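You operate a simulated robot arm through the tools that you are given. There is no shell and no other tool. Be economical: measure what you need, move in short steps, check, and stop when the job is done.

You run a simulated robot arm. Do the job below in one go: nothing can be reset, and whatever is moved stays where it is left.

Task
Dust the scale pan, level the scale, then tare the empty white tray.
Fine: the duster goes back; turn the foot knob till the bubble lies between its lines; the tabbed tray stays on the pan.

Only the result counts: the job must be done as asked and must still hold three seconds after the hand-in. Knocking over, shifting, dropping, spilling or breaking anything else fails it.

Robot
A 7-joint arm with a two-finger parallel gripper, fixed in place. Base frame: the origin is at the foot of the arm, x ahead of it, y to its left, z up. Units: mm, rad, N and s.
With the tool pointing down near the work surface it reaches from about 420 to 900 mm from the base axis. Its first joint turns from -2.007 to 2.007 rad. Payload 3.91 kg.
The TCP is the grasp point between the finger pads, 30 mm short of the fingertips. In the tool frame z runs along the fingers and y along their closing line. Largest opening 110 mm; finger width 20, thickness 10; the body of the gripper, 48 by 112 mm, starts 55 mm behind the TCP.
Orientation is that of the tool frame in the base frame, as [roll, pitch, yaw] about the fixed x, y, z axes, in that order (R = Rz(yaw) Ry(pitch) Rx(roll)). With the fingers straight down and closing along the base's y, the tool's x points along the base's -x, its y along +y and its z along -z.

Tools
- The arm moves only by the tool move_arm. Its argument "commands" is a list of rows, each an object of numbers (a shift or turn left out is 0, a gripper value left out holds the last): "grip": the opening, from 0 (shut) to 1 (fully open); "tx", "ty", "tz": the shift along the base's x, y, z in mm; "wx", "wy", "wz": the turn, a rotation vector about the base's x, y, z in rad. In form: [{"grip": .., "tx": .., "ty": .., "tz": .., "wx": .., "wy": .., "wz": ..}, ...]. A call has 1 to 10 rows; each row is the pose to reach, as a shift and turn from the pose commanded when the call began. A row lasts 0.2 s, in which the tool goes at most 50 mm and 0.15 rad; a call with a longer step from one row to the next is refused whole, and so is a gripper value outside its range. Where a pose cannot be reached the arm comes as near as it can. A force on the tool above 40 N (or 10 N above the force at the start of the call, whichever is more), or a blocked arm, ends the call early, and 0.2 s more pass. Each finger travels about 153 mm/s and halts on what it meets, pressing with about 44 N; the grip force reading is that of the motor and also rises with nothing between the fingers. The clock runs only during rows and for 0.2 s after the last one: add rows that repeat a pose to give the fingers time. It gives the time, the measured TCP pose, the force on the tool (base axes), the opening and the grip force at its end, in the units of the frame above (readings bear some noise).
- Cameras (640 x 400 px; columns grow to the right, rows downward): "scene" is fixed at [46.7, -639.1, 1505]; the picture's right is [0.75, -0.66, 0.00], its down [-0.34, -0.39, -0.85] and it looks along [0.56, 0.64, -0.52] (base axes); focal length 323 px, centre (320, 200). "wrist" rides on the gripper at [72, 17, -103] in the tool frame; the picture's right is [-0.23, 0.97, 0.00], its down [-0.76, -0.18, -0.62] and it looks along [-0.61, -0.14, 0.78] (tool axes); focal length 222 px, centre (320, 200). There is no depth. A picture from a camera that has moved, and an enlarged one, comes with that camera's place and axes in the base frame and with its lens. The place of the scene camera against the robot may be out by one fixed shift of up to 25 mm in any direction.
- capture(camera): a new picture of that camera. The clock stands still meanwhile.
- lift_body(by): slides the trunk up (or, below 0, down) by that many mm; the arm rides with it, the base frame stays. It gives what a move gives, with no picture.
- inspect(camera, box): a new picture of the part [left, top, right, bottom] of that camera's present view, enlarged. The clock stands still meanwhile.
- finish_job(): hands the job in; it is judged then, once.

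Go step by step. Nothing tells you positions but the pictures and the camera data: compare them with the known pose of the tool, close in by small moves and look again before you grip or let go. The budget is 120 turns and 76 pictures, counting those below and the enlarged ones. Unless the task says otherwise, let go and move clear before handing in, and close with one line.

The tools are called as a command line: name --argument value ..., lists and objects as JSON in quotes. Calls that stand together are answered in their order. move_arm: Moves the arm, as the interface text tells. Its arguments: {"type":"object","properties":{"commands":{"type":"array","items":{"type":"object","properties":{"grip":{"type":"number"},"tx":{"type":"number"},"ty":{"type":"number"},"tz":{"type":"number"},"wx":{"type":"number"},"wy":{"type":"number"},"wz":{"type":"number"}}}}},"required":["commands"]} The other tools are called the same way: lift_body (by) slides the trunk up or down; capture (camera) takes a picture; inspect (camera, box) takes an enlarged picture of a part of a camera's view; finish_job () hands the job in.

At the start:

```text
clock: 0.0
eef_pos: [479.1, 43.1, 1178.1]
ee_rot: [-3.141, 0.001, 3.141]
wrist_force: [0.3, 0.2, -0.4]
gripper_width: 110.2
gripper_force: 0.0
trunk travel left (down, up): [-800.0, 190.0]
```

scene: 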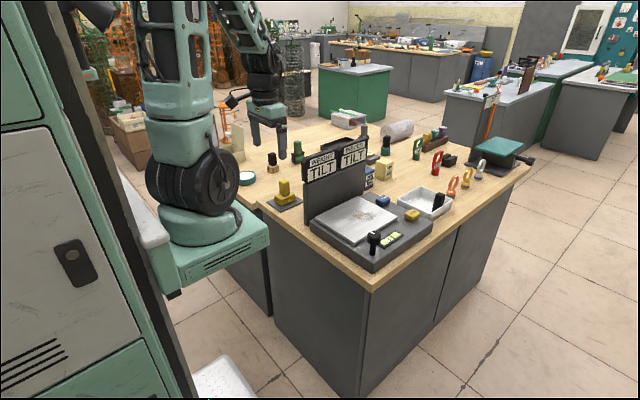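
wrist: 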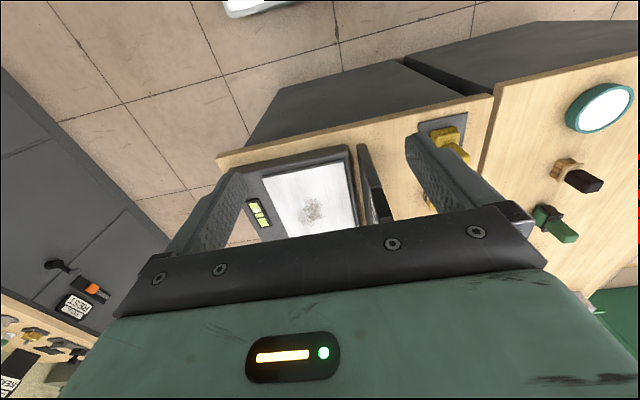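

I see the scale with a dusty pan, a TILT display, a white tray with a dark tab, and several small items. I'll look closer at the scale region.

inspect --camera "scene" --box '[290, 120, 460, 280]'

inspect --camera "scene" --box '[220, 90, 390, 220]'

inspect --camera "scene" --box '[380, 110, 550, 220]'

```text
2.50 times, centred on (375, 200) of scene
camera zoom: at [46.7, -639.1, 1505.0], right [0.75, -0.66, 0.0], down [-0.34, -0.39, -0.85], along [0.56, 0.64, -0.52], focal length 807 px, centre (182, 200)
```

zoom: 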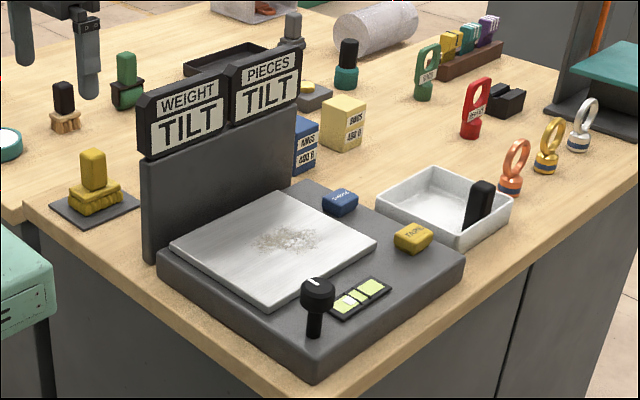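

```text
3.08 times, centred on (305, 155) of scene
camera zoom: at [46.7, -639.1, 1505.0], right [0.75, -0.66, 0.0], down [-0.34, -0.39, -0.85], along [0.56, 0.64, -0.52], focal length 993 px, centre (366, 338)
```

zoom: 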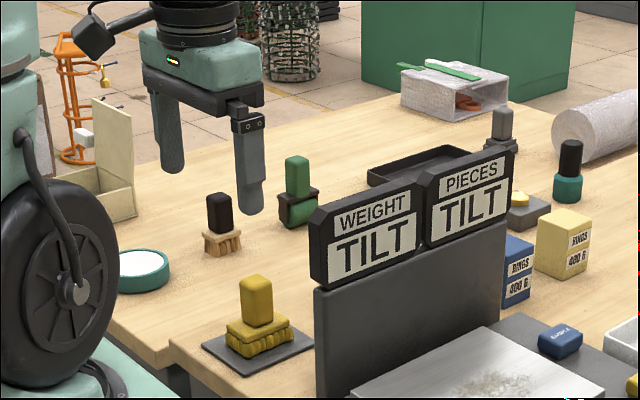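

```text
3.64 times, centred on (465, 165) of scene
camera zoom: at [46.7, -639.1, 1505.0], right [0.75, -0.66, 0.0], down [-0.34, -0.39, -0.85], along [0.56, 0.64, -0.52], focal length 1174 px, centre (-207, 327)
```

zoom: 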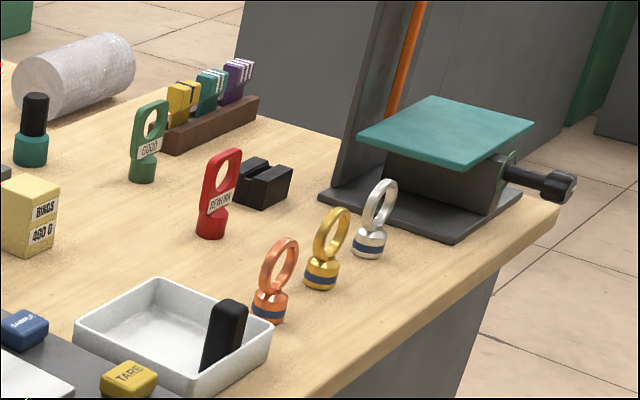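

The yellow-headed piece on the dark mat looks like the duster, and there are decoys such as the brush and the roller. I'll move the wrist camera over to that area to identify it.

move_arm --commands '[{"ty": 40, "tz": -15}, {"ty": 80, "tz": -30}, {"ty": 120, "tz": -45}, {"ty": 160, "tz": -60}, {"ty": 200, "tz": -75}, {"ty": 240, "tz": -90}]'

capture --camera "wrist"

```text
clock: 1.4
eef_pos: [481.3, 283.2, 1089.0]
ee_rot: [3.141, 0.0, 3.141]
wrist_force: [-0.1, -0.8, 0.2]
gripper_width: 109.9
gripper_force: 0.1
trunk travel left (down, up): [-800.0, 190.0]
```

```text
70 pictures are left
camera wrist: at [409.0, 299.9, 1191.6], right [0.23, 0.97, 0.0], down [0.76, -0.18, 0.62], along [0.61, -0.14, -0.78], focal length 222 px, centre (320, 200)
```

wrist: 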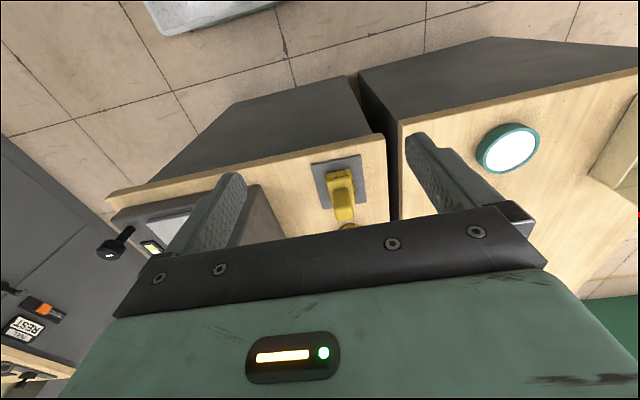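

inspect --camera "wrist" --box '[290, 130, 410, 230]'

inspect --camera "scene" --box '[225, 120, 325, 220]'

```text
4.00 times, centred on (350, 180) of wrist
camera zoom: at [409.0, 299.9, 1191.6], right [0.23, 0.97, 0.0], down [0.76, -0.18, 0.62], along [0.61, -0.14, -0.78], focal length 888 px, centre (200, 280)
```

zoom: 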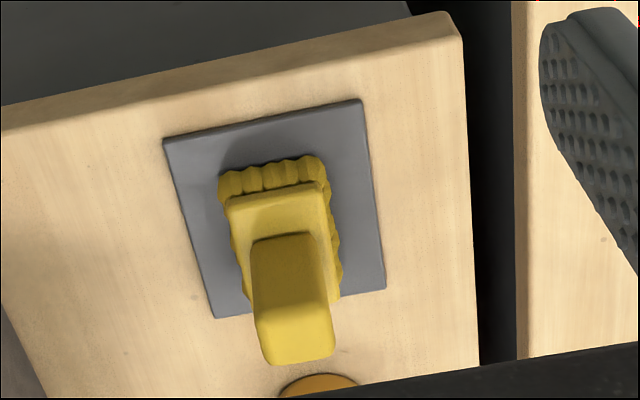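

```text
4.00 times, centred on (275, 170) of scene
camera zoom: at [46.7, -639.1, 1505.0], right [0.75, -0.66, 0.0], down [-0.34, -0.39, -0.85], along [0.56, 0.64, -0.52], focal length 1291 px, centre (500, 320)
```

zoom: 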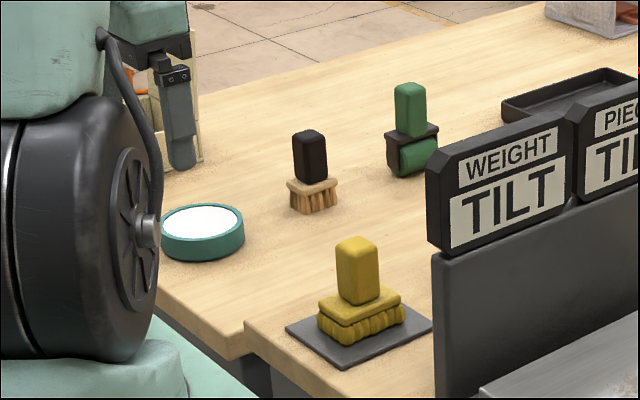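

The yellow piece on the mat is the cloth duster; the tan one is a stiff brush and the green one a roller. The mat centre is at about (676, 279), so I'll move above it and look again.

move_arm --commands '[{"tx": 40, "tz": -18}, {"tx": 80, "tz": -36}, {"tx": 120, "tz": -54}, {"tx": 160, "tz": -72}, {"tx": 195, "ty": -4, "tz": -89}]'

capture --camera "wrist"

inspect --camera "scene" --box '[225, 120, 325, 220]'

```text
clock: 2.6
eef_pos: [675.2, 277.7, 1000.5]
ee_rot: [-3.141, 0.0, 3.14]
wrist_force: [-0.6, 0.9, 0.0]
gripper_width: 110.1
gripper_force: 0.0
trunk travel left (down, up): [-800.0, 190.0]
```

```text
67 pictures are left
camera wrist: at [603.6, 294.6, 1103.2], right [0.23, 0.97, 0.0], down [0.76, -0.18, 0.62], along [0.61, -0.14, -0.78], focal length 222 px, centre (320, 200)
```

wrist: 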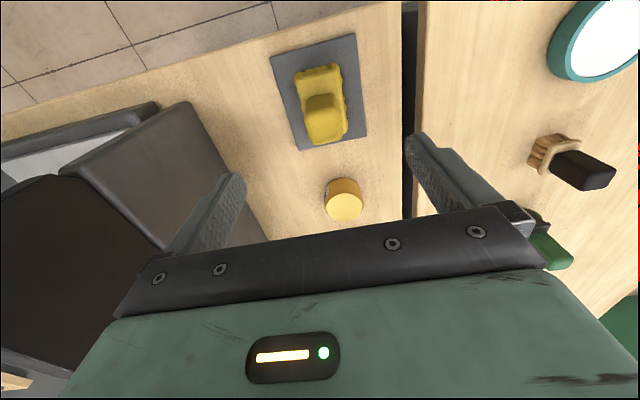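

```text
4.00 times, centred on (275, 170) of scene
camera zoom: at [46.7, -639.1, 1505.0], right [0.75, -0.66, 0.0], down [-0.34, -0.39, -0.85], along [0.56, 0.64, -0.52], focal length 1291 px, centre (500, 320)
```

zoom: 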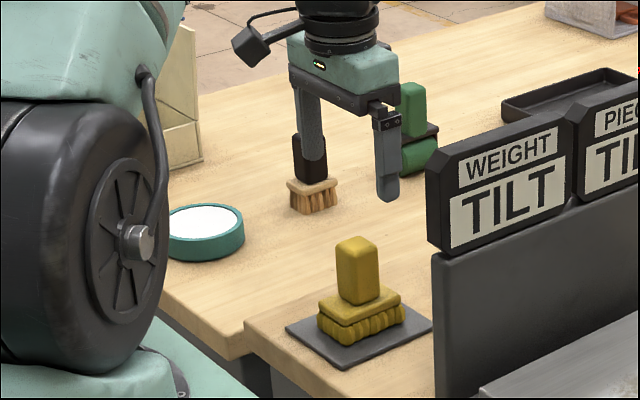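

inspect --camera "wrist" --box '[260, 25, 380, 160]'

```text
2.96 times, centred on (320, 92) of wrist
camera zoom: at [603.6, 294.6, 1103.2], right [0.23, 0.97, 0.0], down [0.76, -0.18, 0.62], along [0.61, -0.14, -0.78], focal length 658 px, centre (320, 518)
```

zoom: 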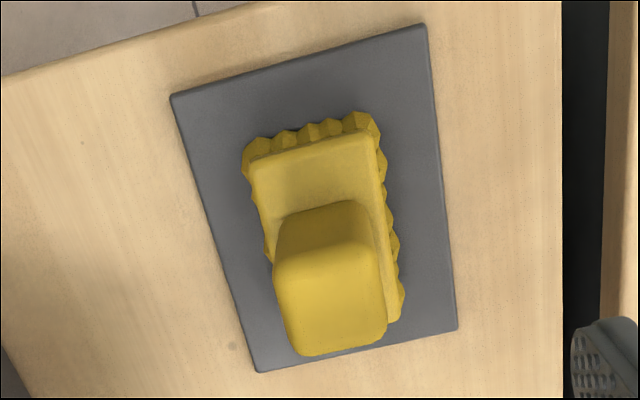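

The mat centre is at about (681, 281), with the handle at about (683, 281) and its top near z 895. I'll descend and grip the handle with the TCP at z 875.

move_arm --commands '[{"tx": 7, "ty": 3, "tz": -40, "grip": 0.75}, {"tx": 7, "ty": 3, "tz": -80}, {"tx": 7, "ty": 3, "tz": -105}, {"tx": 7, "ty": 3, "tz": -125}, {"tx": 7, "ty": 3, "tz": -125}]'

capture --camera "wrist"

inspect --camera "scene" --box '[225, 120, 325, 220]'

```text
clock: 3.8
eef_pos: [683.2, 281.3, 875.0]
ee_rot: [3.141, 0.001, 3.141]
wrist_force: [-0.2, 0.5, -0.3]
gripper_width: 82.7
gripper_force: 0.1
trunk travel left (down, up): [-800.0, 190.0]
```

```text
64 pictures are left
camera wrist: at [610.0, 298.4, 977.9], right [0.23, 0.97, 0.0], down [0.76, -0.18, 0.62], along [0.61, -0.14, -0.78], focal length 222 px, centre (320, 200)
```

wrist: 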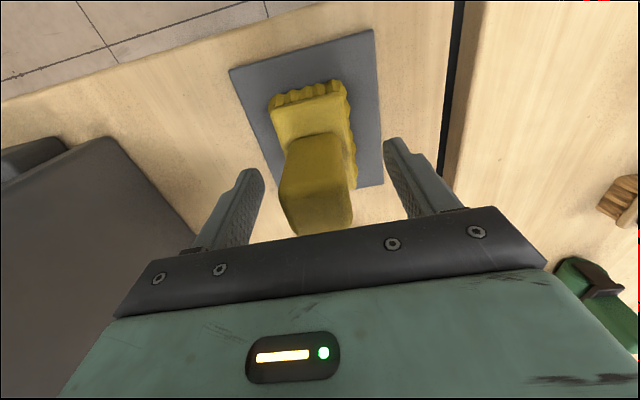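

```text
4.00 times, centred on (275, 170) of scene
camera zoom: at [46.7, -639.1, 1505.0], right [0.75, -0.66, 0.0], down [-0.34, -0.39, -0.85], along [0.56, 0.64, -0.52], focal length 1291 px, centre (500, 320)
```

zoom: 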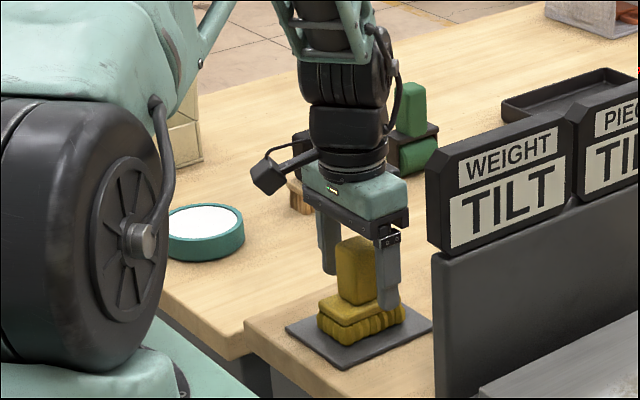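

The handle sits between the fingers, so I'll close and lift straight up a little.

move_arm --commands '[{"grip": 0}, {"grip": 0}, {"grip": 0}, {"grip": 0}]'

move_arm --commands '[{"grip": 0, "tz": 40}, {"grip": 0, "tz": 85}, {"grip": 0, "tz": 130}, {"grip": 0, "tz": 175}, {"grip": 0, "tz": 225}]'

capture --camera "scene"

```text
clock: 4.8
eef_pos: [683.1, 280.7, 874.9]
ee_rot: [-3.141, 0.0, 3.141]
wrist_force: [-0.3, -0.2, -0.1]
gripper_width: 33.9
gripper_force: 44.5
trunk travel left (down, up): [-800.0, 190.0]
```

```text
clock: 6.0
eef_pos: [678.9, 282.6, 1099.5]
ee_rot: [3.141, 0.0, -3.141]
wrist_force: [1.3, 0.5, -1.5]
gripper_width: 33.6
gripper_force: 44.3
trunk travel left (down, up): [-800.0, 190.0]
```

```text
62 pictures are left
```

scene: 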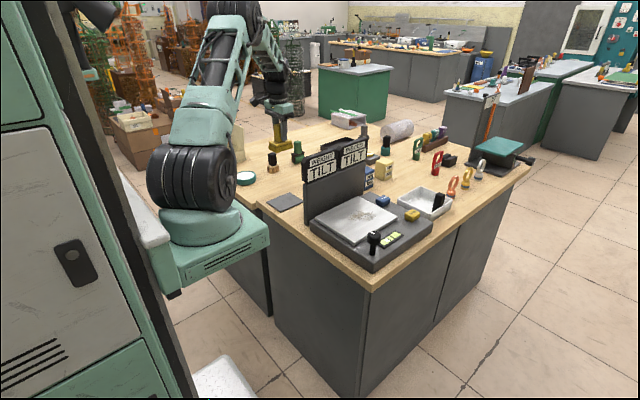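

The duster is held and lifted. I'll raise it, pass over to the scale side and look at the pan.

move_arm --commands '[{"tx": -30, "tz": 30}, {"tx": -60, "ty": -25, "tz": 50}, {"tx": -90, "ty": -60, "tz": 50}, {"tx": -110, "ty": -105, "tz": 50}, {"tx": -120, "ty": -150, "tz": 50}, {"tx": -120, "ty": -198, "tz": 50}, {"tx": -120, "ty": -246, "tz": 50}, {"tx": -120, "ty": -290, "tz": 50}]'

capture --camera "wrist"

```text
clock: 7.8
eef_pos: [561.1, -4.9, 1153.1]
ee_rot: [3.141, 0.001, -3.141]
wrist_force: [0.2, 0.9, -1.8]
gripper_width: 33.6
gripper_force: 44.1
trunk travel left (down, up): [-800.0, 190.0]
```

```text
61 pictures are left
camera wrist: at [489.2, 12.7, 1255.6], right [0.23, 0.97, 0.0], down [0.76, -0.18, 0.62], along [0.61, -0.14, -0.78], focal length 222 px, centre (320, 200)
```

wrist: 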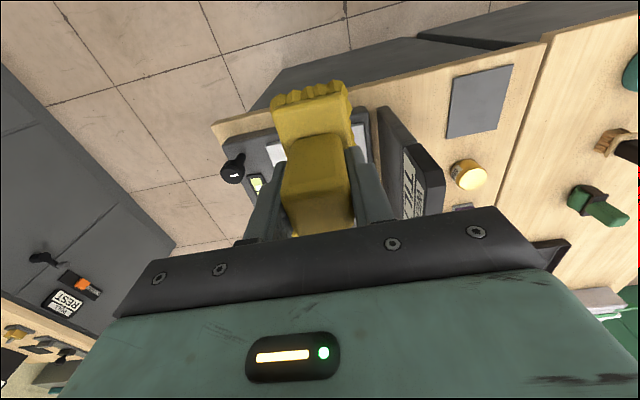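

The held duster hides the pan from the wrist camera, so I'll check the scale from the scene camera.

inspect --camera "scene" --box '[300, 170, 440, 280]'

```text
3.64 times, centred on (370, 225) of scene
camera zoom: at [46.7, -639.1, 1505.0], right [0.75, -0.66, 0.0], down [-0.34, -0.39, -0.85], along [0.56, 0.64, -0.52], focal length 1174 px, centre (138, 109)
```

zoom: 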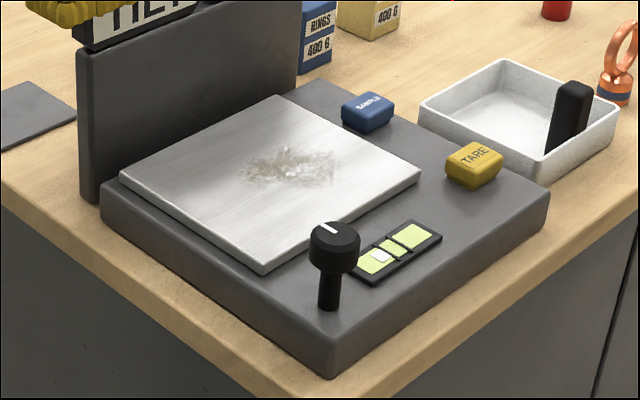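

inspect --camera "wrist" --box '[200, 90, 300, 220]'

```text
3.08 times, centred on (250, 155) of wrist
camera zoom: at [489.2, 12.7, 1255.6], right [0.23, 0.97, 0.0], down [0.76, -0.18, 0.62], along [0.61, -0.14, -0.78], focal length 684 px, centre (535, 338)
```

zoom: 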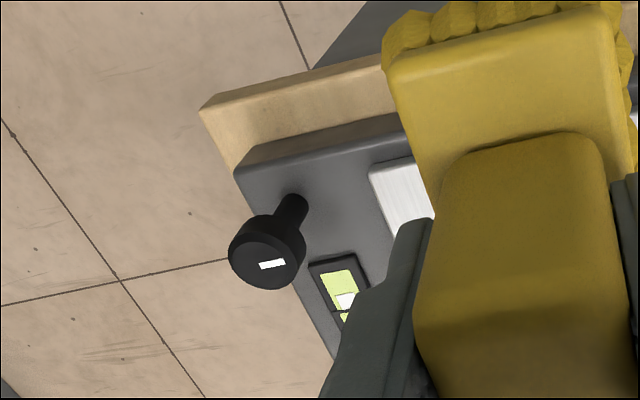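

The pan spans roughly x 650–870 and y −132 to 56 at z≈855, with the dust around (778, −45). The knob is at (664, −192) with its top near z 915. I'll bring the duster over the pan and come down close to it.

move_arm --commands '[{"tx": 45, "ty": -12}, {"tx": 90, "ty": -25}, {"tx": 147, "ty": -42, "tz": -10}, {"tx": 147, "ty": -42, "tz": -10}]'

move_arm --commands '[{"tx": 45, "ty": -17}, {"tx": 90, "ty": -34}, {"tx": 140, "ty": -42}, {"tx": 140, "ty": -42, "tz": -45}, {"tx": 140, "ty": -42, "tz": -90}, {"tx": 140, "ty": -42, "tz": -135}, {"tx": 140, "ty": -42, "tz": -175}, {"tx": 140, "ty": -42, "tz": -200}, {"tx": 140, "ty": -42, "tz": -200}]'

inspect --camera "scene" --box '[300, 120, 440, 280]'

```text
refused: row 3 steps farther than a row can; nothing moved
```

```text
refused: row 3 steps farther than a row can; nothing moved
```

```text
2.50 times, centred on (370, 200) of scene
camera zoom: at [46.7, -639.1, 1505.0], right [0.75, -0.66, 0.0], down [-0.34, -0.39, -0.85], along [0.56, 0.64, -0.52], focal length 807 px, centre (195, 200)
```

zoom: 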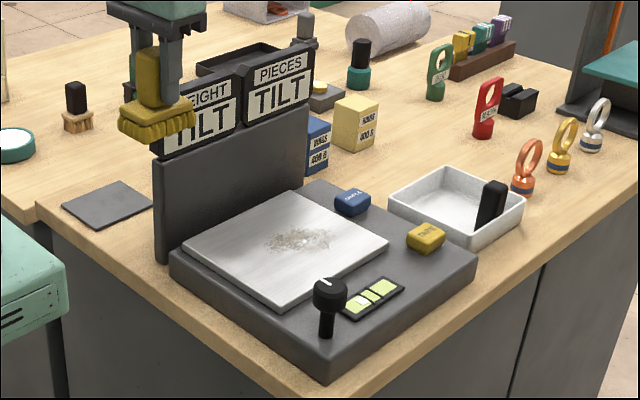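

Both moves were refused (each had one step over the limit) and nothing moved, which is just as well since I shouldn't have sent them together. I'll send one correct move instead.

move_arm --commands '[{"tx": 45, "ty": -12}, {"tx": 90, "ty": -25}, {"tx": 135, "ty": -37}, {"tx": 150, "ty": -42, "tz": -40}, {"tx": 150, "ty": -42, "tz": -85}, {"tx": 150, "ty": -42, "tz": -130}, {"tx": 150, "ty": -42, "tz": -170}, {"tx": 150, "ty": -42, "tz": -200}, {"tx": 150, "ty": -42, "tz": -210}]'

inspect --camera "scene" --box '[300, 120, 440, 280]'

```text
clock: 9.8
eef_pos: [711.8, -50.6, 940.9]
ee_rot: [3.141, 0.0, -3.141]
wrist_force: [0.0, 1.0, -1.4]
gripper_width: 33.6
gripper_force: 43.7
trunk travel left (down, up): [-800.0, 190.0]
```

```text
2.50 times, centred on (370, 200) of scene
camera zoom: at [46.7, -639.1, 1505.0], right [0.75, -0.66, 0.0], down [-0.34, -0.39, -0.85], along [0.56, 0.64, -0.52], focal length 807 px, centre (195, 200)
```

zoom: 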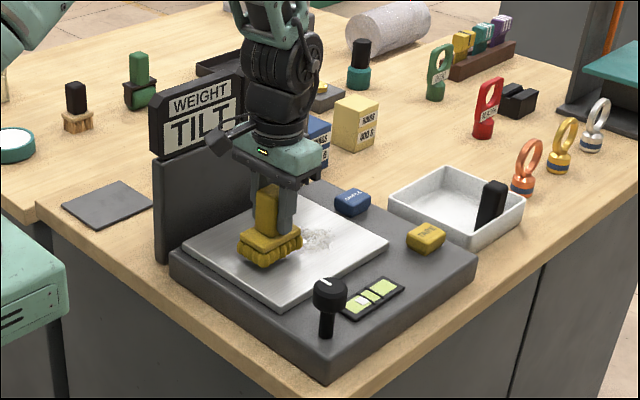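

The duster hovers about 15 mm over the pan. I'll lower it gently to feel for contact.

move_arm --commands '[{"tz": -5}, {"tz": -9}, {"tz": -12}, {"tz": -12}]'

```text
clock: 10.8
eef_pos: [710.6, -48.1, 929.6]
ee_rot: [3.141, 0.0, 3.141]
wrist_force: [-1.5, -0.2, 7.0]
gripper_width: 33.8
gripper_force: 43.9
trunk travel left (down, up): [-800.0, 190.0]
```

There is light contact (about 8 N). I'll stroke back and forth across the dust in lanes.

move_arm --commands '[{"tx": 30}, {"tx": 60}, {"tx": 90}, {"tx": 115}, {"tx": 115, "ty": -22}, {"tx": 85, "ty": -22}, {"tx": 55, "ty": -22}, {"tx": 25, "ty": -22}, {"tx": 0, "ty": -22}, {"tx": 0, "ty": 0}]'

move_arm --commands '[{"ty": 25}, {"tx": 30, "ty": 25}, {"tx": 60, "ty": 25}, {"tx": 90, "ty": 25}, {"tx": 115, "ty": 25}, {"tx": 115, "ty": 5}, {"tx": 85, "ty": 5}, {"tx": 55, "ty": 5}, {"tx": 25, "ty": 5}, {"tx": 0, "ty": 0}]'

inspect --camera "scene" --box '[300, 120, 440, 280]'

```text
clock: 13.0
eef_pos: [710.0, -50.6, 929.3]
ee_rot: [-3.14, 0.001, 3.141]
wrist_force: [-0.8, 0.6, 2.8]
gripper_width: 33.2
gripper_force: 43.7
trunk travel left (down, up): [-800.0, 190.0]
```

```text
clock: 15.2
eef_pos: [712.7, -48.3, 929.1]
ee_rot: [3.141, 0.005, 3.141]
wrist_force: [11.2, 2.3, 31.3]
gripper_width: 33.6
gripper_force: 44.0
trunk travel left (down, up): [-800.0, 190.0]
```

```text
2.50 times, centred on (370, 200) of scene
camera zoom: at [46.7, -639.1, 1505.0], right [0.75, -0.66, 0.0], down [-0.34, -0.39, -0.85], along [0.56, 0.64, -0.52], focal length 807 px, centre (195, 200)
```

zoom: 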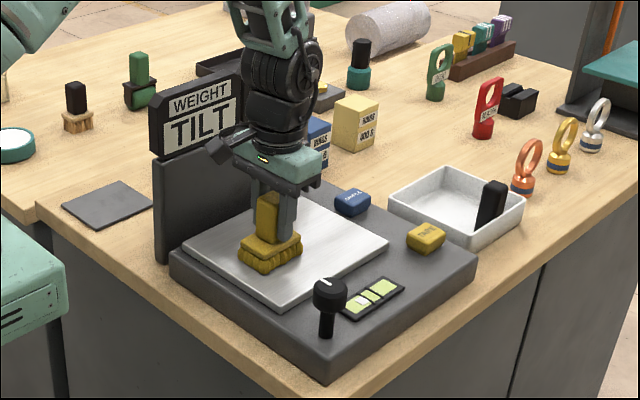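

The pan looks clean in the visible area. I'll lift off slowly and check it.

move_arm --commands '[{"tz": 10}, {"tz": 40}, {"tz": 85}, {"tz": 130}, {"tz": 175}, {"tx": -30, "tz": 215}, {"tx": -70, "tz": 222}, {"tx": -115, "tz": 222}, {"tx": -150, "tz": 222}]'

inspect --camera "scene" --box '[300, 170, 440, 280]'

capture --camera "wrist"

```text
clock: 17.2
eef_pos: [560.4, -50.1, 1148.6]
ee_rot: [-3.141, -0.001, -3.141]
wrist_force: [0.1, -0.3, -1.3]
gripper_width: 33.7
gripper_force: 44.5
trunk travel left (down, up): [-800.0, 190.0]
```

```text
3.64 times, centred on (370, 225) of scene
camera zoom: at [46.7, -639.1, 1505.0], right [0.75, -0.66, 0.0], down [-0.34, -0.39, -0.85], along [0.56, 0.64, -0.52], focal length 1174 px, centre (138, 109)
```

zoom: 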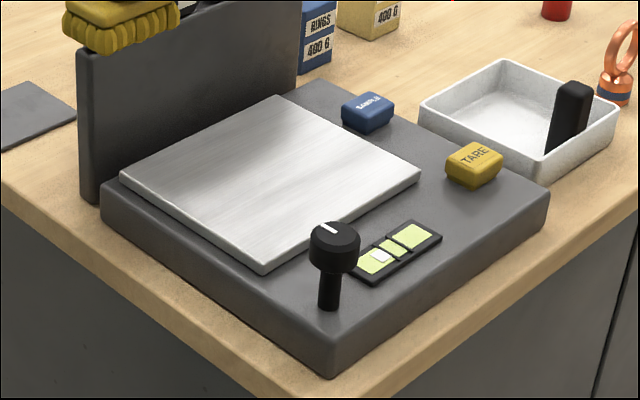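

```text
54 pictures are left
camera wrist: at [488.4, -32.8, 1251.4], right [0.23, 0.97, 0.0], down [0.76, -0.18, 0.62], along [0.61, -0.14, -0.78], focal length 222 px, centre (320, 200)
```

wrist: 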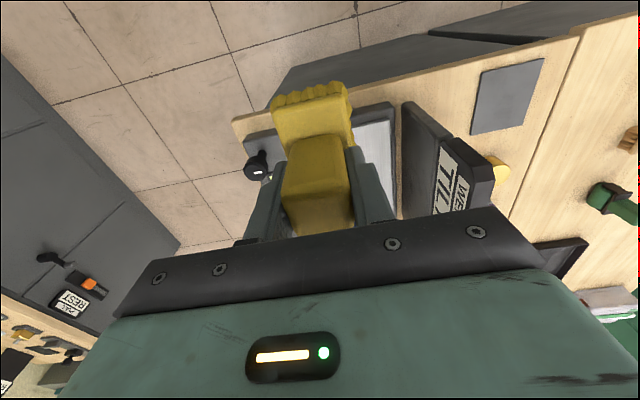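

The pan is clean and the duster still sits the same in the grip. I'll return it to its mat.

move_arm --commands '[{"ty": 48}, {"ty": 96}, {"ty": 144}, {"ty": 192}, {"ty": 240}, {"ty": 285, "tx": 15}, {"ty": 320, "tx": 45}, {"ty": 331, "tx": 90}, {"ty": 331, "tx": 121, "tz": -30}, {"ty": 331, "tx": 121, "tz": -75}]'

move_arm --commands '[{"tz": -45}, {"tz": -90}, {"tz": -135}, {"tz": -170}, {"tz": -190}, {"tz": -190}]'

capture --camera "wrist"

inspect --camera "scene" --box '[225, 120, 325, 220]'

```text
clock: 19.4
eef_pos: [685.5, 281.5, 1076.8]
ee_rot: [-3.141, 0.003, -3.142]
wrist_force: [0.8, 0.1, 0.2]
gripper_width: 33.5
gripper_force: 43.5
trunk travel left (down, up): [-800.0, 190.0]
```

```text
clock: 20.8
eef_pos: [682.4, 282.7, 886.2]
ee_rot: [-3.14, 0.001, 3.141]
wrist_force: [-0.3, 0.6, -0.4]
gripper_width: 33.6
gripper_force: 43.7
trunk travel left (down, up): [-800.0, 190.0]
```

```text
53 pictures are left
camera wrist: at [610.1, 298.6, 988.5], right [0.23, 0.97, 0.0], down [0.76, -0.18, 0.62], along [0.61, -0.14, -0.78], focal length 222 px, centre (320, 200)
```

wrist: 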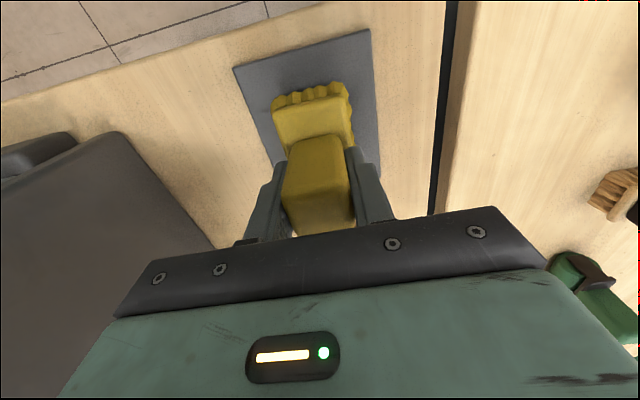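

```text
4.00 times, centred on (275, 170) of scene
camera zoom: at [46.7, -639.1, 1505.0], right [0.75, -0.66, 0.0], down [-0.34, -0.39, -0.85], along [0.56, 0.64, -0.52], focal length 1291 px, centre (500, 320)
```

zoom: 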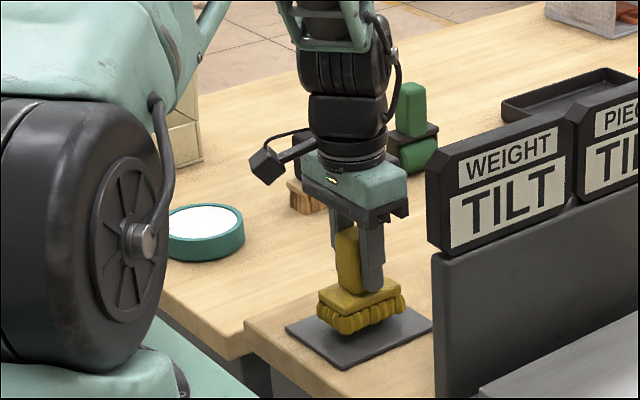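

It is right above its spot. I'll lower the last 10 mm and look at the force before letting go.

move_arm --commands '[{"tz": -6, "ty": -1}, {"tz": -9, "ty": -1}, {"tz": -10, "ty": -1}, {"tz": -10, "ty": -1}]'

```text
clock: 21.8
eef_pos: [681.7, 280.1, 875.2]
ee_rot: [-3.142, 0.001, -3.141]
wrist_force: [0.4, -0.3, -2.1]
gripper_width: 33.7
gripper_force: 44.3
trunk travel left (down, up): [-800.0, 190.0]
```

move_arm --commands '[{"tz": -1}, {"tz": -2}, {"tz": -2}]'

```text
clock: 22.6
eef_pos: [682.0, 281.1, 874.0]
ee_rot: [3.141, 0.001, 3.14]
wrist_force: [-3.2, -3.6, 14.1]
gripper_width: 33.7
gripper_force: 44.5
trunk travel left (down, up): [-800.0, 190.0]
```

The duster has touched down on the mat, so I'll open and retreat straight up.

move_arm --commands '[{"tz": 1, "grip": 0.45}, {"tz": 1, "grip": 0.7}, {"tz": 1, "grip": 0.75}, {"tz": 40}, {"tz": 85}, {"tz": 130}, {"tz": 175}, {"tz": 225}]'

inspect --camera "scene" --box '[225, 120, 325, 220]'

```text
clock: 24.4
eef_pos: [683.7, 278.6, 1098.6]
ee_rot: [-3.14, -0.002, 3.14]
wrist_force: [0.6, 0.4, -0.6]
gripper_width: 82.5
gripper_force: 0.0
trunk travel left (down, up): [-800.0, 190.0]
```

```text
4.00 times, centred on (275, 170) of scene
camera zoom: at [46.7, -639.1, 1505.0], right [0.75, -0.66, 0.0], down [-0.34, -0.39, -0.85], along [0.56, 0.64, -0.52], focal length 1291 px, centre (500, 320)
```

zoom: 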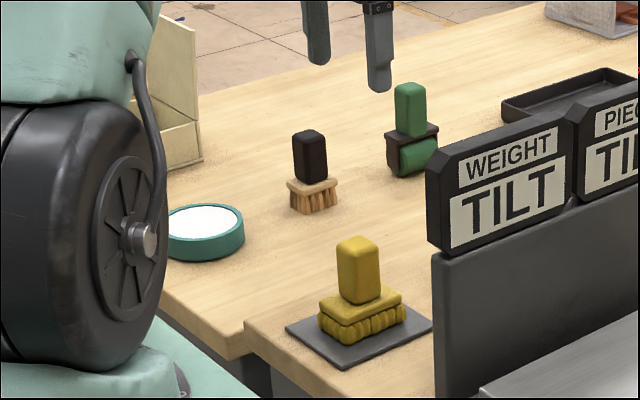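

The duster is back on its mat. Next I'll move over towards the knob and look at it with the bubble vial.

move_arm --commands '[{"tx": -35, "tz": 30}, {"tx": -75, "tz": 40, "ty": -20}, {"tx": -110, "tz": 40, "ty": -55}, {"tx": -120, "tz": 40, "ty": -100}, {"tx": -120, "tz": 40, "ty": -148}, {"tx": -120, "tz": 40, "ty": -196}, {"tx": -120, "tz": 40, "ty": -244}, {"tx": -120, "tz": 40, "ty": -292}, {"tx": -120, "tz": 30, "ty": -340}, {"tx": -120, "tz": 20, "ty": -388}]'

move_arm --commands '[{"ty": -30, "tz": -30}, {"ty": -62, "tz": -60}, {"ty": -82, "tz": -90}, {"ty": -82, "tz": -100}]'

capture --camera "wrist"

```text
clock: 26.6
eef_pos: [562.2, -107.1, 1118.3]
ee_rot: [3.141, -0.001, 3.141]
wrist_force: [-0.3, -0.3, 1.1]
gripper_width: 82.5
gripper_force: 0.0
trunk travel left (down, up): [-800.0, 190.0]
```

```text
clock: 27.6
eef_pos: [562.8, -189.6, 1018.4]
ee_rot: [-3.14, 0.001, -3.141]
wrist_force: [0.5, -0.7, 0.1]
gripper_width: 82.7
gripper_force: 0.0
trunk travel left (down, up): [-800.0, 190.0]
```

```text
50 pictures are left
camera wrist: at [490.6, -171.7, 1120.9], right [0.23, 0.97, 0.0], down [0.76, -0.18, 0.62], along [0.61, -0.14, -0.78], focal length 222 px, centre (320, 200)
```

wrist: 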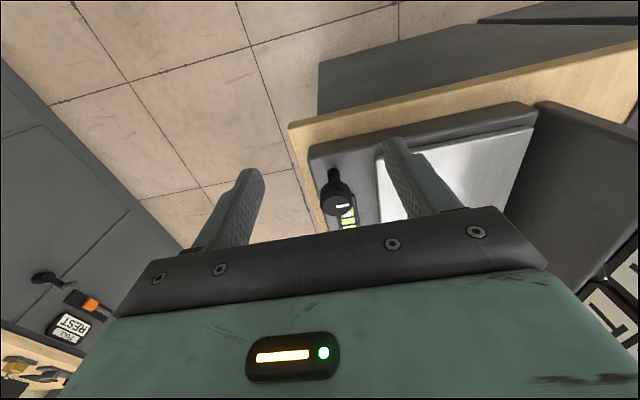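

inspect --camera "wrist" --box '[300, 130, 380, 240]'

```text
3.64 times, centred on (340, 185) of wrist
camera zoom: at [490.6, -171.7, 1120.9], right [0.23, 0.97, 0.0], down [0.76, -0.18, 0.62], along [0.61, -0.14, -0.78], focal length 808 px, centre (247, 254)
```

zoom: 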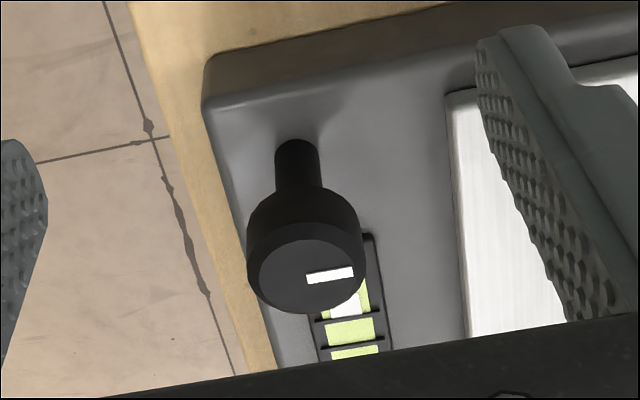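

The knob centre is at (664, −191) and its cap is about 38 mm wide. I'll go down over it with the TCP at z≈903, keeping the fingertips above the pan level.

move_arm --commands '[{"tx": 45, "ty": -1}, {"tx": 90, "ty": -1}, {"tx": 101, "ty": -1, "tz": -30}, {"tx": 101, "ty": -1, "tz": -65}, {"tx": 101, "ty": -1, "tz": -95}, {"tx": 101, "ty": -1, "tz": -115}, {"tx": 101, "ty": -1, "tz": -115}]'

capture --camera "wrist"

inspect --camera "scene" --box '[330, 190, 440, 280]'

```text
clock: 29.2
eef_pos: [660.9, -190.4, 905.0]
ee_rot: [-3.141, 0.0, 3.14]
wrist_force: [-0.2, -0.3, 0.7]
gripper_width: 82.5
gripper_force: 0.0
trunk travel left (down, up): [-800.0, 190.0]
```

```text
48 pictures are left
camera wrist: at [589.2, -172.6, 1007.5], right [0.23, 0.97, 0.0], down [0.76, -0.18, 0.62], along [0.61, -0.14, -0.78], focal length 222 px, centre (320, 200)
```

wrist: 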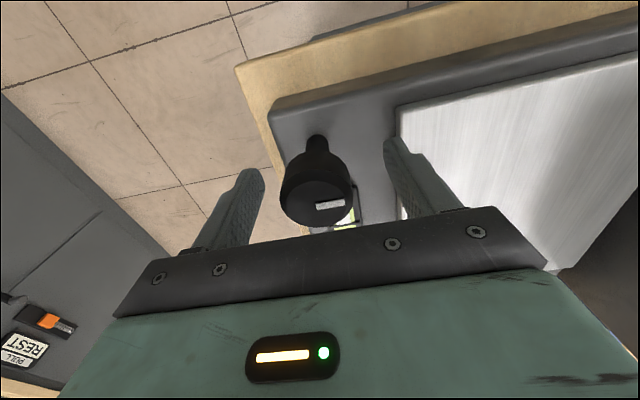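

```text
4.44 times, centred on (385, 235) of scene
camera zoom: at [46.7, -639.1, 1505.0], right [0.75, -0.66, 0.0], down [-0.34, -0.39, -0.85], along [0.56, 0.64, -0.52], focal length 1435 px, centre (31, 44)
```

zoom: 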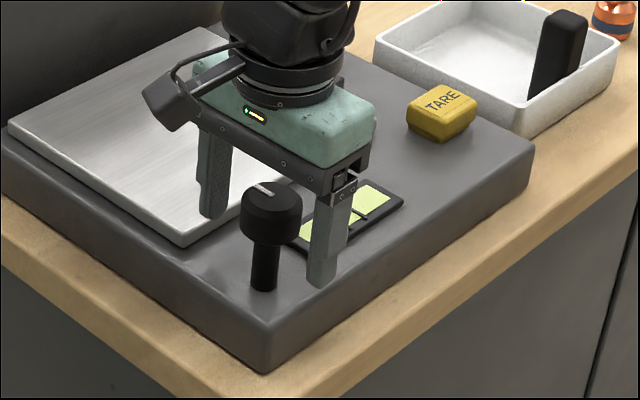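

The alignment is good in both views, so I'll close on the knob.

move_arm --commands '[{"grip": 0.45}, {"grip": 0.2}, {"grip": 0.2}]'

inspect --camera "scene" --box '[330, 190, 440, 280]'

```text
clock: 30.0
eef_pos: [660.9, -191.5, 905.6]
ee_rot: [-3.141, 0.001, 3.141]
wrist_force: [-0.1, -14.4, -3.2]
gripper_width: 40.2
gripper_force: 45.1
trunk travel left (down, up): [-800.0, 190.0]
```

```text
4.44 times, centred on (385, 235) of scene
camera zoom: at [46.7, -639.1, 1505.0], right [0.75, -0.66, 0.0], down [-0.34, -0.39, -0.85], along [0.56, 0.64, -0.52], focal length 1435 px, centre (31, 44)
```

zoom: 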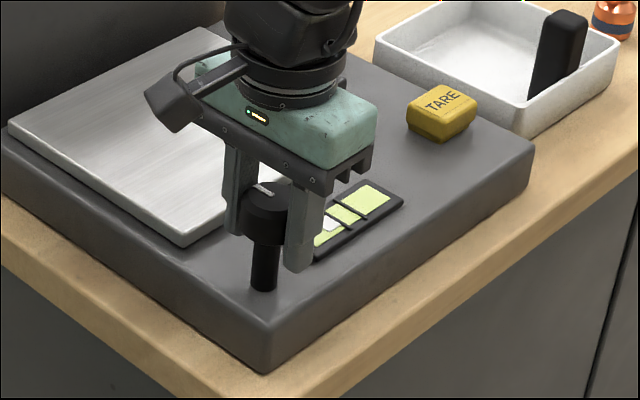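

Gripped, with a slight sideways load of −14 N in y. I'll shift 1 mm to relieve it and turn a test 0.3 rad, since the bubble is visible from the scene camera.

move_arm --commands '[{"ty": -1}, {"ty": -1, "wz": 0.1}, {"ty": -1, "wz": 0.2}, {"ty": -1, "wz": 0.3}, {"ty": -1, "wz": 0.3}]'

inspect --camera "scene" --box '[330, 190, 440, 280]'

```text
clock: 31.2
eef_pos: [661.7, -192.5, 905.2]
ee_rot: [3.141, -0.003, -2.844]
wrist_force: [-15.7, -10.3, 24.8]
gripper_width: 39.9
gripper_force: 45.4
trunk travel left (down, up): [-800.0, 190.0]
```

```text
4.44 times, centred on (385, 235) of scene
camera zoom: at [46.7, -639.1, 1505.0], right [0.75, -0.66, 0.0], down [-0.34, -0.39, -0.85], along [0.56, 0.64, -0.52], focal length 1435 px, centre (31, 44)
```

zoom: 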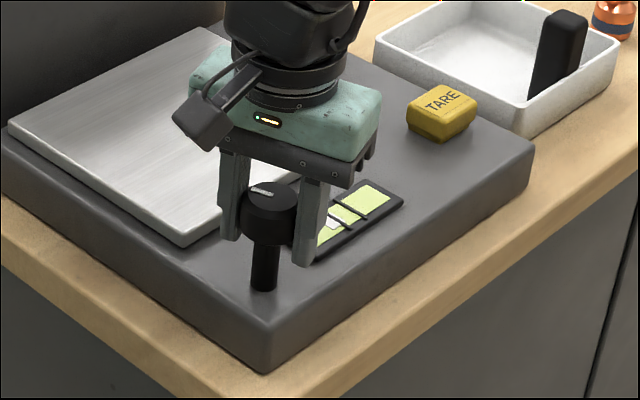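

inspect --camera "scene" --box '[380, 228, 424, 256]'

move_arm --commands '[{"tx": -0.7, "ty": -0.5, "tz": -0.5}, {"tx": -0.7, "ty": -0.5, "tz": -0.5, "wz": 0.1}, {"tx": -0.7, "ty": -0.5, "tz": -0.5, "wz": 0.2}, {"tx": -0.7, "ty": -0.5, "tz": -0.5, "wz": 0.3}, {"tx": -0.7, "ty": -0.5, "tz": -0.5, "wz": 0.4}, {"tx": -0.7, "ty": -0.5, "tz": -0.5, "wz": 0.4}]'

inspect --camera "scene" --box '[360, 220, 424, 262]'

```text
14.29 times, centred on (402, 242) of scene
camera zoom: at [46.7, -639.1, 1505.0], right [0.75, -0.66, 0.0], down [-0.34, -0.39, -0.85], along [0.56, 0.64, -0.52], focal length 4612 px, centre (-851, -400)
```

zoom: 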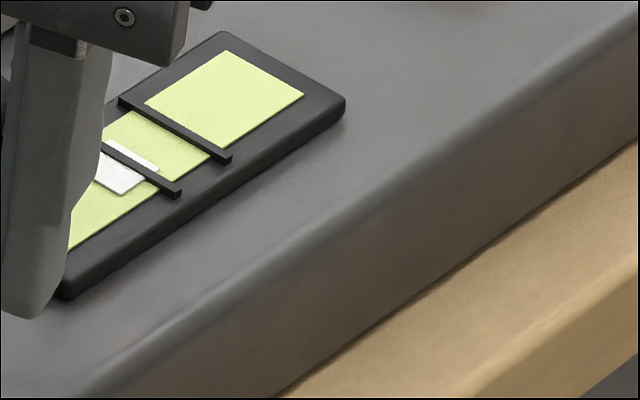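

```text
clock: 32.5
eef_pos: [661.6, -192.3, 903.8]
ee_rot: [3.141, 0.0, -2.45]
wrist_force: [-9.1, -0.8, 24.2]
gripper_width: 39.9
gripper_force: 44.5
trunk travel left (down, up): [-800.0, 190.0]
stopped in row 6: the force on the tool passed its limit (the readings are from after the stop); the commanded pose is now the measured one
```

```text
9.52 times, centred on (392, 241) of scene
camera zoom: at [46.7, -639.1, 1505.0], right [0.75, -0.66, 0.0], down [-0.34, -0.39, -0.85], along [0.56, 0.64, -0.52], focal length 3075 px, centre (-366, -190)
```

zoom: 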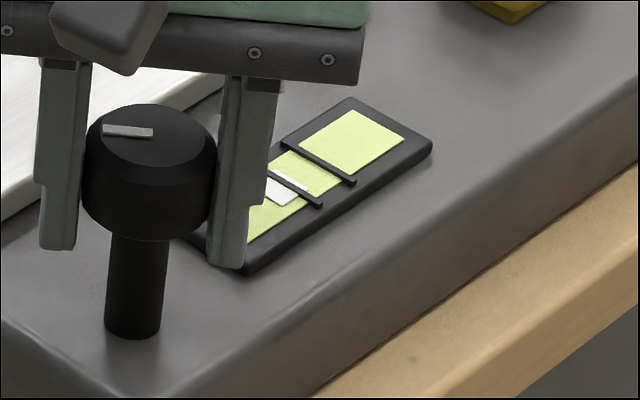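

inspect --camera "scene" --box '[380, 228, 424, 256]'

```text
14.29 times, centred on (402, 242) of scene
camera zoom: at [46.7, -639.1, 1505.0], right [0.75, -0.66, 0.0], down [-0.34, -0.39, -0.85], along [0.56, 0.64, -0.52], focal length 4612 px, centre (-851, -400)
```

zoom: 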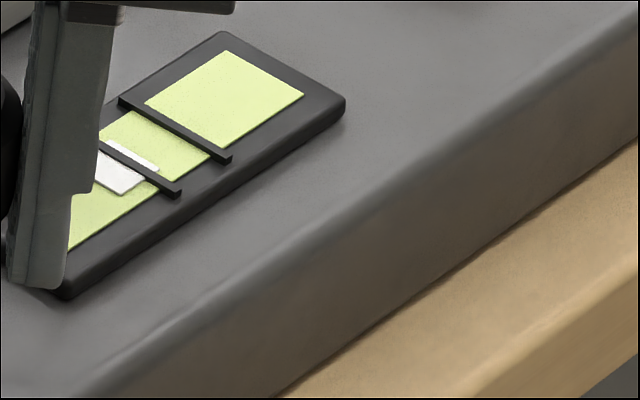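

The bubble moved only at first. I'll relieve the vertical load, turn a bit more and watch both the knob's mark and the bubble.

move_arm --commands '[{"tz": 0.7}, {"tz": 1, "wz": 0.1}, {"tz": 1, "wz": 0.2}, {"tz": 1, "wz": 0.3}, {"tz": 1, "wz": 0.3}]'

inspect --camera "scene" --box '[360, 220, 424, 262]'

```text
clock: 33.6
eef_pos: [663.4, -191.1, 904.4]
ee_rot: [-3.142, 0.0, -2.147]
wrist_force: [-12.9, -1.4, 11.6]
gripper_width: 39.7
gripper_force: 45.3
trunk travel left (down, up): [-800.0, 190.0]
```

```text
9.52 times, centred on (392, 241) of scene
camera zoom: at [46.7, -639.1, 1505.0], right [0.75, -0.66, 0.0], down [-0.34, -0.39, -0.85], along [0.56, 0.64, -0.52], focal length 3075 px, centre (-366, -190)
```

zoom: 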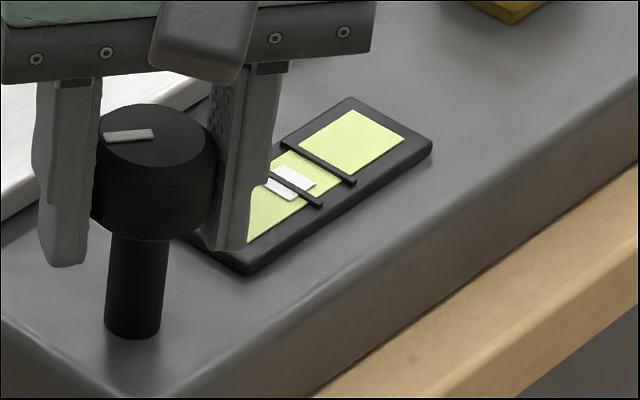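

The bubble is moving the right way and the knob follows the gripper. I'll turn on by 0.5 rad.

move_arm --commands '[{"tx": -0.5, "tz": 0.3}, {"tx": -0.5, "tz": 0.3, "wz": 0.1}, {"tx": -0.5, "tz": 0.3, "wz": 0.2}, {"tx": -0.5, "tz": 0.3, "wz": 0.3}, {"tx": -0.5, "tz": 0.3, "wz": 0.4}, {"tx": -0.5, "tz": 0.3, "wz": 0.5}, {"tx": -0.5, "tz": 0.3, "wz": 0.5}]'

inspect --camera "scene" --box '[360, 220, 424, 262]'

```text
clock: 35.2
eef_pos: [661.2, -191.7, 904.5]
ee_rot: [-3.141, 0.002, -1.647]
wrist_force: [-14.6, -1.5, -3.8]
gripper_width: 39.7
gripper_force: 45.3
trunk travel left (down, up): [-800.0, 190.0]
```

```text
9.52 times, centred on (392, 241) of scene
camera zoom: at [46.7, -639.1, 1505.0], right [0.75, -0.66, 0.0], down [-0.34, -0.39, -0.85], along [0.56, 0.64, -0.52], focal length 3075 px, centre (-366, -190)
```

zoom: 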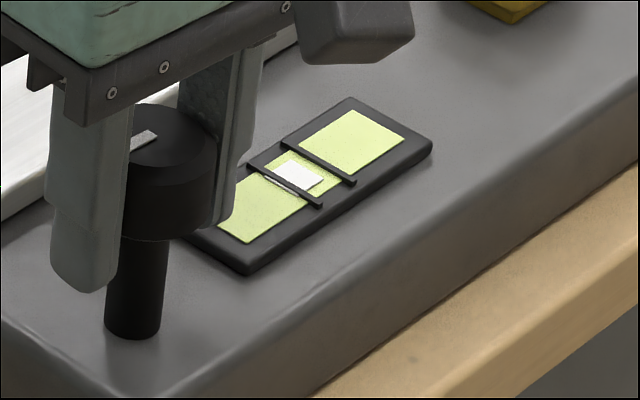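

The bubble is between the lines but close to the lower one. A further 0.2 rad should centre it.

move_arm --commands '[{"tx": -0.5, "wz": 0.1}, {"tx": -0.5, "wz": 0.2}, {"tx": -0.5, "wz": 0.2}]'

inspect --camera "scene" --box '[375, 225, 419, 253]'

```text
clock: 36.0
eef_pos: [661.6, -192.4, 903.7]
ee_rot: [3.14, 0.003, -1.446]
wrist_force: [-9.5, 3.3, -16.6]
gripper_width: 39.9
gripper_force: 45.2
trunk travel left (down, up): [-800.0, 190.0]
```

```text
14.29 times, centred on (397, 239) of scene
camera zoom: at [46.7, -639.1, 1505.0], right [0.75, -0.66, 0.0], down [-0.34, -0.39, -0.85], along [0.56, 0.64, -0.52], focal length 4612 px, centre (-780, -357)
```

zoom: 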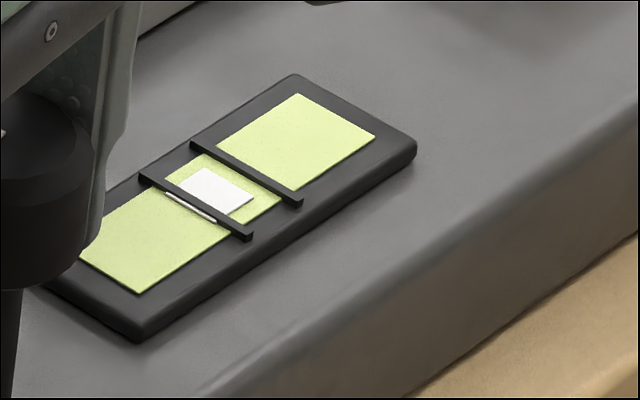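

The bubble still touches the lower line, and the tool is loaded downward by 17 N because the knob sinks as it turns. I'll lower 1 mm and turn a further 0.35 rad.

move_arm --commands '[{"tx": -0.4, "tz": -0.5}, {"tx": -0.4, "tz": -0.7, "wz": 0.1}, {"tx": -0.4, "tz": -0.9, "wz": 0.2}, {"tx": -0.4, "tz": -1.0, "wz": 0.3}, {"tx": -0.4, "tz": -1.0, "wz": 0.35}, {"tx": -0.4, "tz": -1.0, "wz": 0.35}]'

inspect --camera "scene" --box '[375, 225, 419, 253]'

```text
clock: 37.5
eef_pos: [662.7, -192.0, 905.0]
ee_rot: [-3.14, -0.001, -1.097]
wrist_force: [-3.8, 1.7, 11.2]
gripper_width: 39.8
gripper_force: 45.7
trunk travel left (down, up): [-800.0, 190.0]
```

```text
14.29 times, centred on (397, 239) of scene
camera zoom: at [46.7, -639.1, 1505.0], right [0.75, -0.66, 0.0], down [-0.34, -0.39, -0.85], along [0.56, 0.64, -0.52], focal length 4612 px, centre (-780, -357)
```

zoom: 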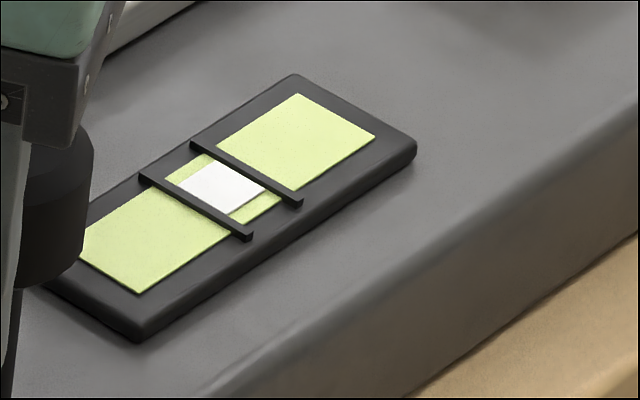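

The bubble now lies between the lines. I'll let go, back off upward and check with no hand load.

move_arm --commands '[{"grip": 0.5}, {"grip": 0.7}, {"grip": 0.75}, {"tz": 30}, {"tz": 70}, {"tz": 110}]'

inspect --camera "scene" --box '[375, 225, 419, 253]'

capture --camera "scene"

```text
clock: 38.9
eef_pos: [660.6, -191.0, 1012.7]
ee_rot: [3.14, 0.003, -1.098]
wrist_force: [0.7, -0.5, -0.6]
gripper_width: 82.7
gripper_force: 0.0
trunk travel left (down, up): [-800.0, 190.0]
```

```text
14.29 times, centred on (397, 239) of scene
camera zoom: at [46.7, -639.1, 1505.0], right [0.75, -0.66, 0.0], down [-0.34, -0.39, -0.85], along [0.56, 0.64, -0.52], focal length 4612 px, centre (-780, -357)
```

zoom: 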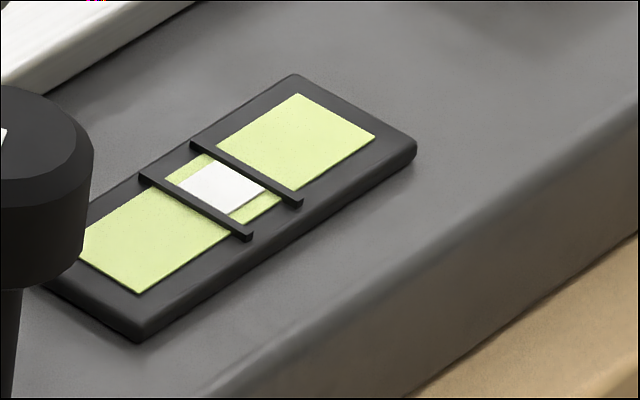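

```text
36 pictures are left
```

scene: 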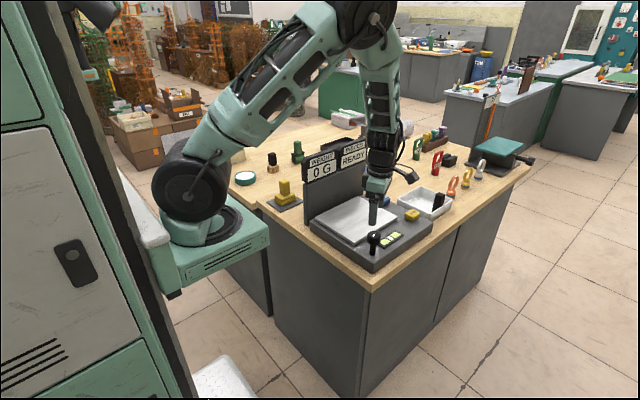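

The display now reads "0 G / READY", so the scale is level. Next I'll turn the hand back and look at the tray, which seems rather far out (x≈1000–1160).

move_arm --commands '[{"wz": -0.14, "tz": 20}, {"wz": -0.28, "tz": 40}, {"wz": -0.42, "tz": 60}, {"wz": -0.56, "tz": 75}, {"wz": -0.7, "tz": 75}, {"wz": -0.84, "tz": 75}, {"wz": -0.98, "tz": 75}, {"wz": -1.12, "tz": 75}, {"wz": -1.26, "tz": 75}, {"wz": -1.4, "tz": 75}]'

move_arm --commands '[{"wz": -0.14, "tx": 20, "ty": 10}, {"wz": -0.28, "tx": 40, "ty": 20}, {"wz": -0.42, "tx": 60, "ty": 30}, {"wz": -0.56, "tx": 85, "ty": 40}, {"wz": -0.642, "tx": 118, "ty": 40}, {"wz": -0.642, "tx": 118, "ty": 40}]'

capture --camera "wrist"

```text
clock: 41.0
eef_pos: [661.5, -190.6, 1089.2]
ee_rot: [3.14, 0.0, -2.499]
wrist_force: [0.3, 0.5, -0.2]
gripper_width: 82.5
gripper_force: 0.0
trunk travel left (down, up): [-800.0, 190.0]
```

```text
clock: 42.5
eef_pos: [782.2, -151.1, 1088.3]
ee_rot: [3.141, 0.0, 3.141]
wrist_force: [0.4, 1.1, 0.2]
gripper_width: 82.7
gripper_force: 0.0
trunk travel left (down, up): [-800.0, 190.0]
```

```text
35 pictures are left
camera wrist: at [708.0, -133.9, 1191.7], right [0.23, 0.97, 0.0], down [0.76, -0.18, 0.62], along [0.61, -0.14, -0.78], focal length 222 px, centre (320, 200)
```

wrist: 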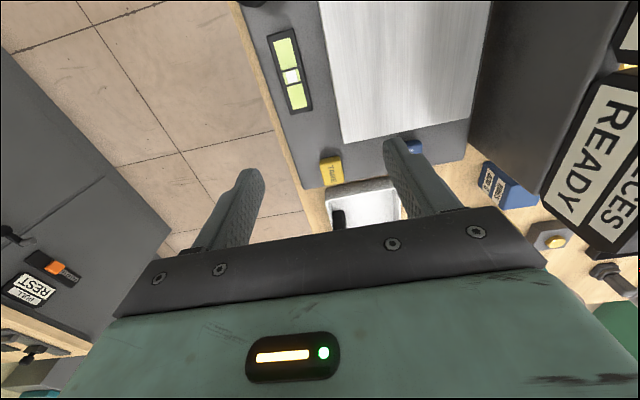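

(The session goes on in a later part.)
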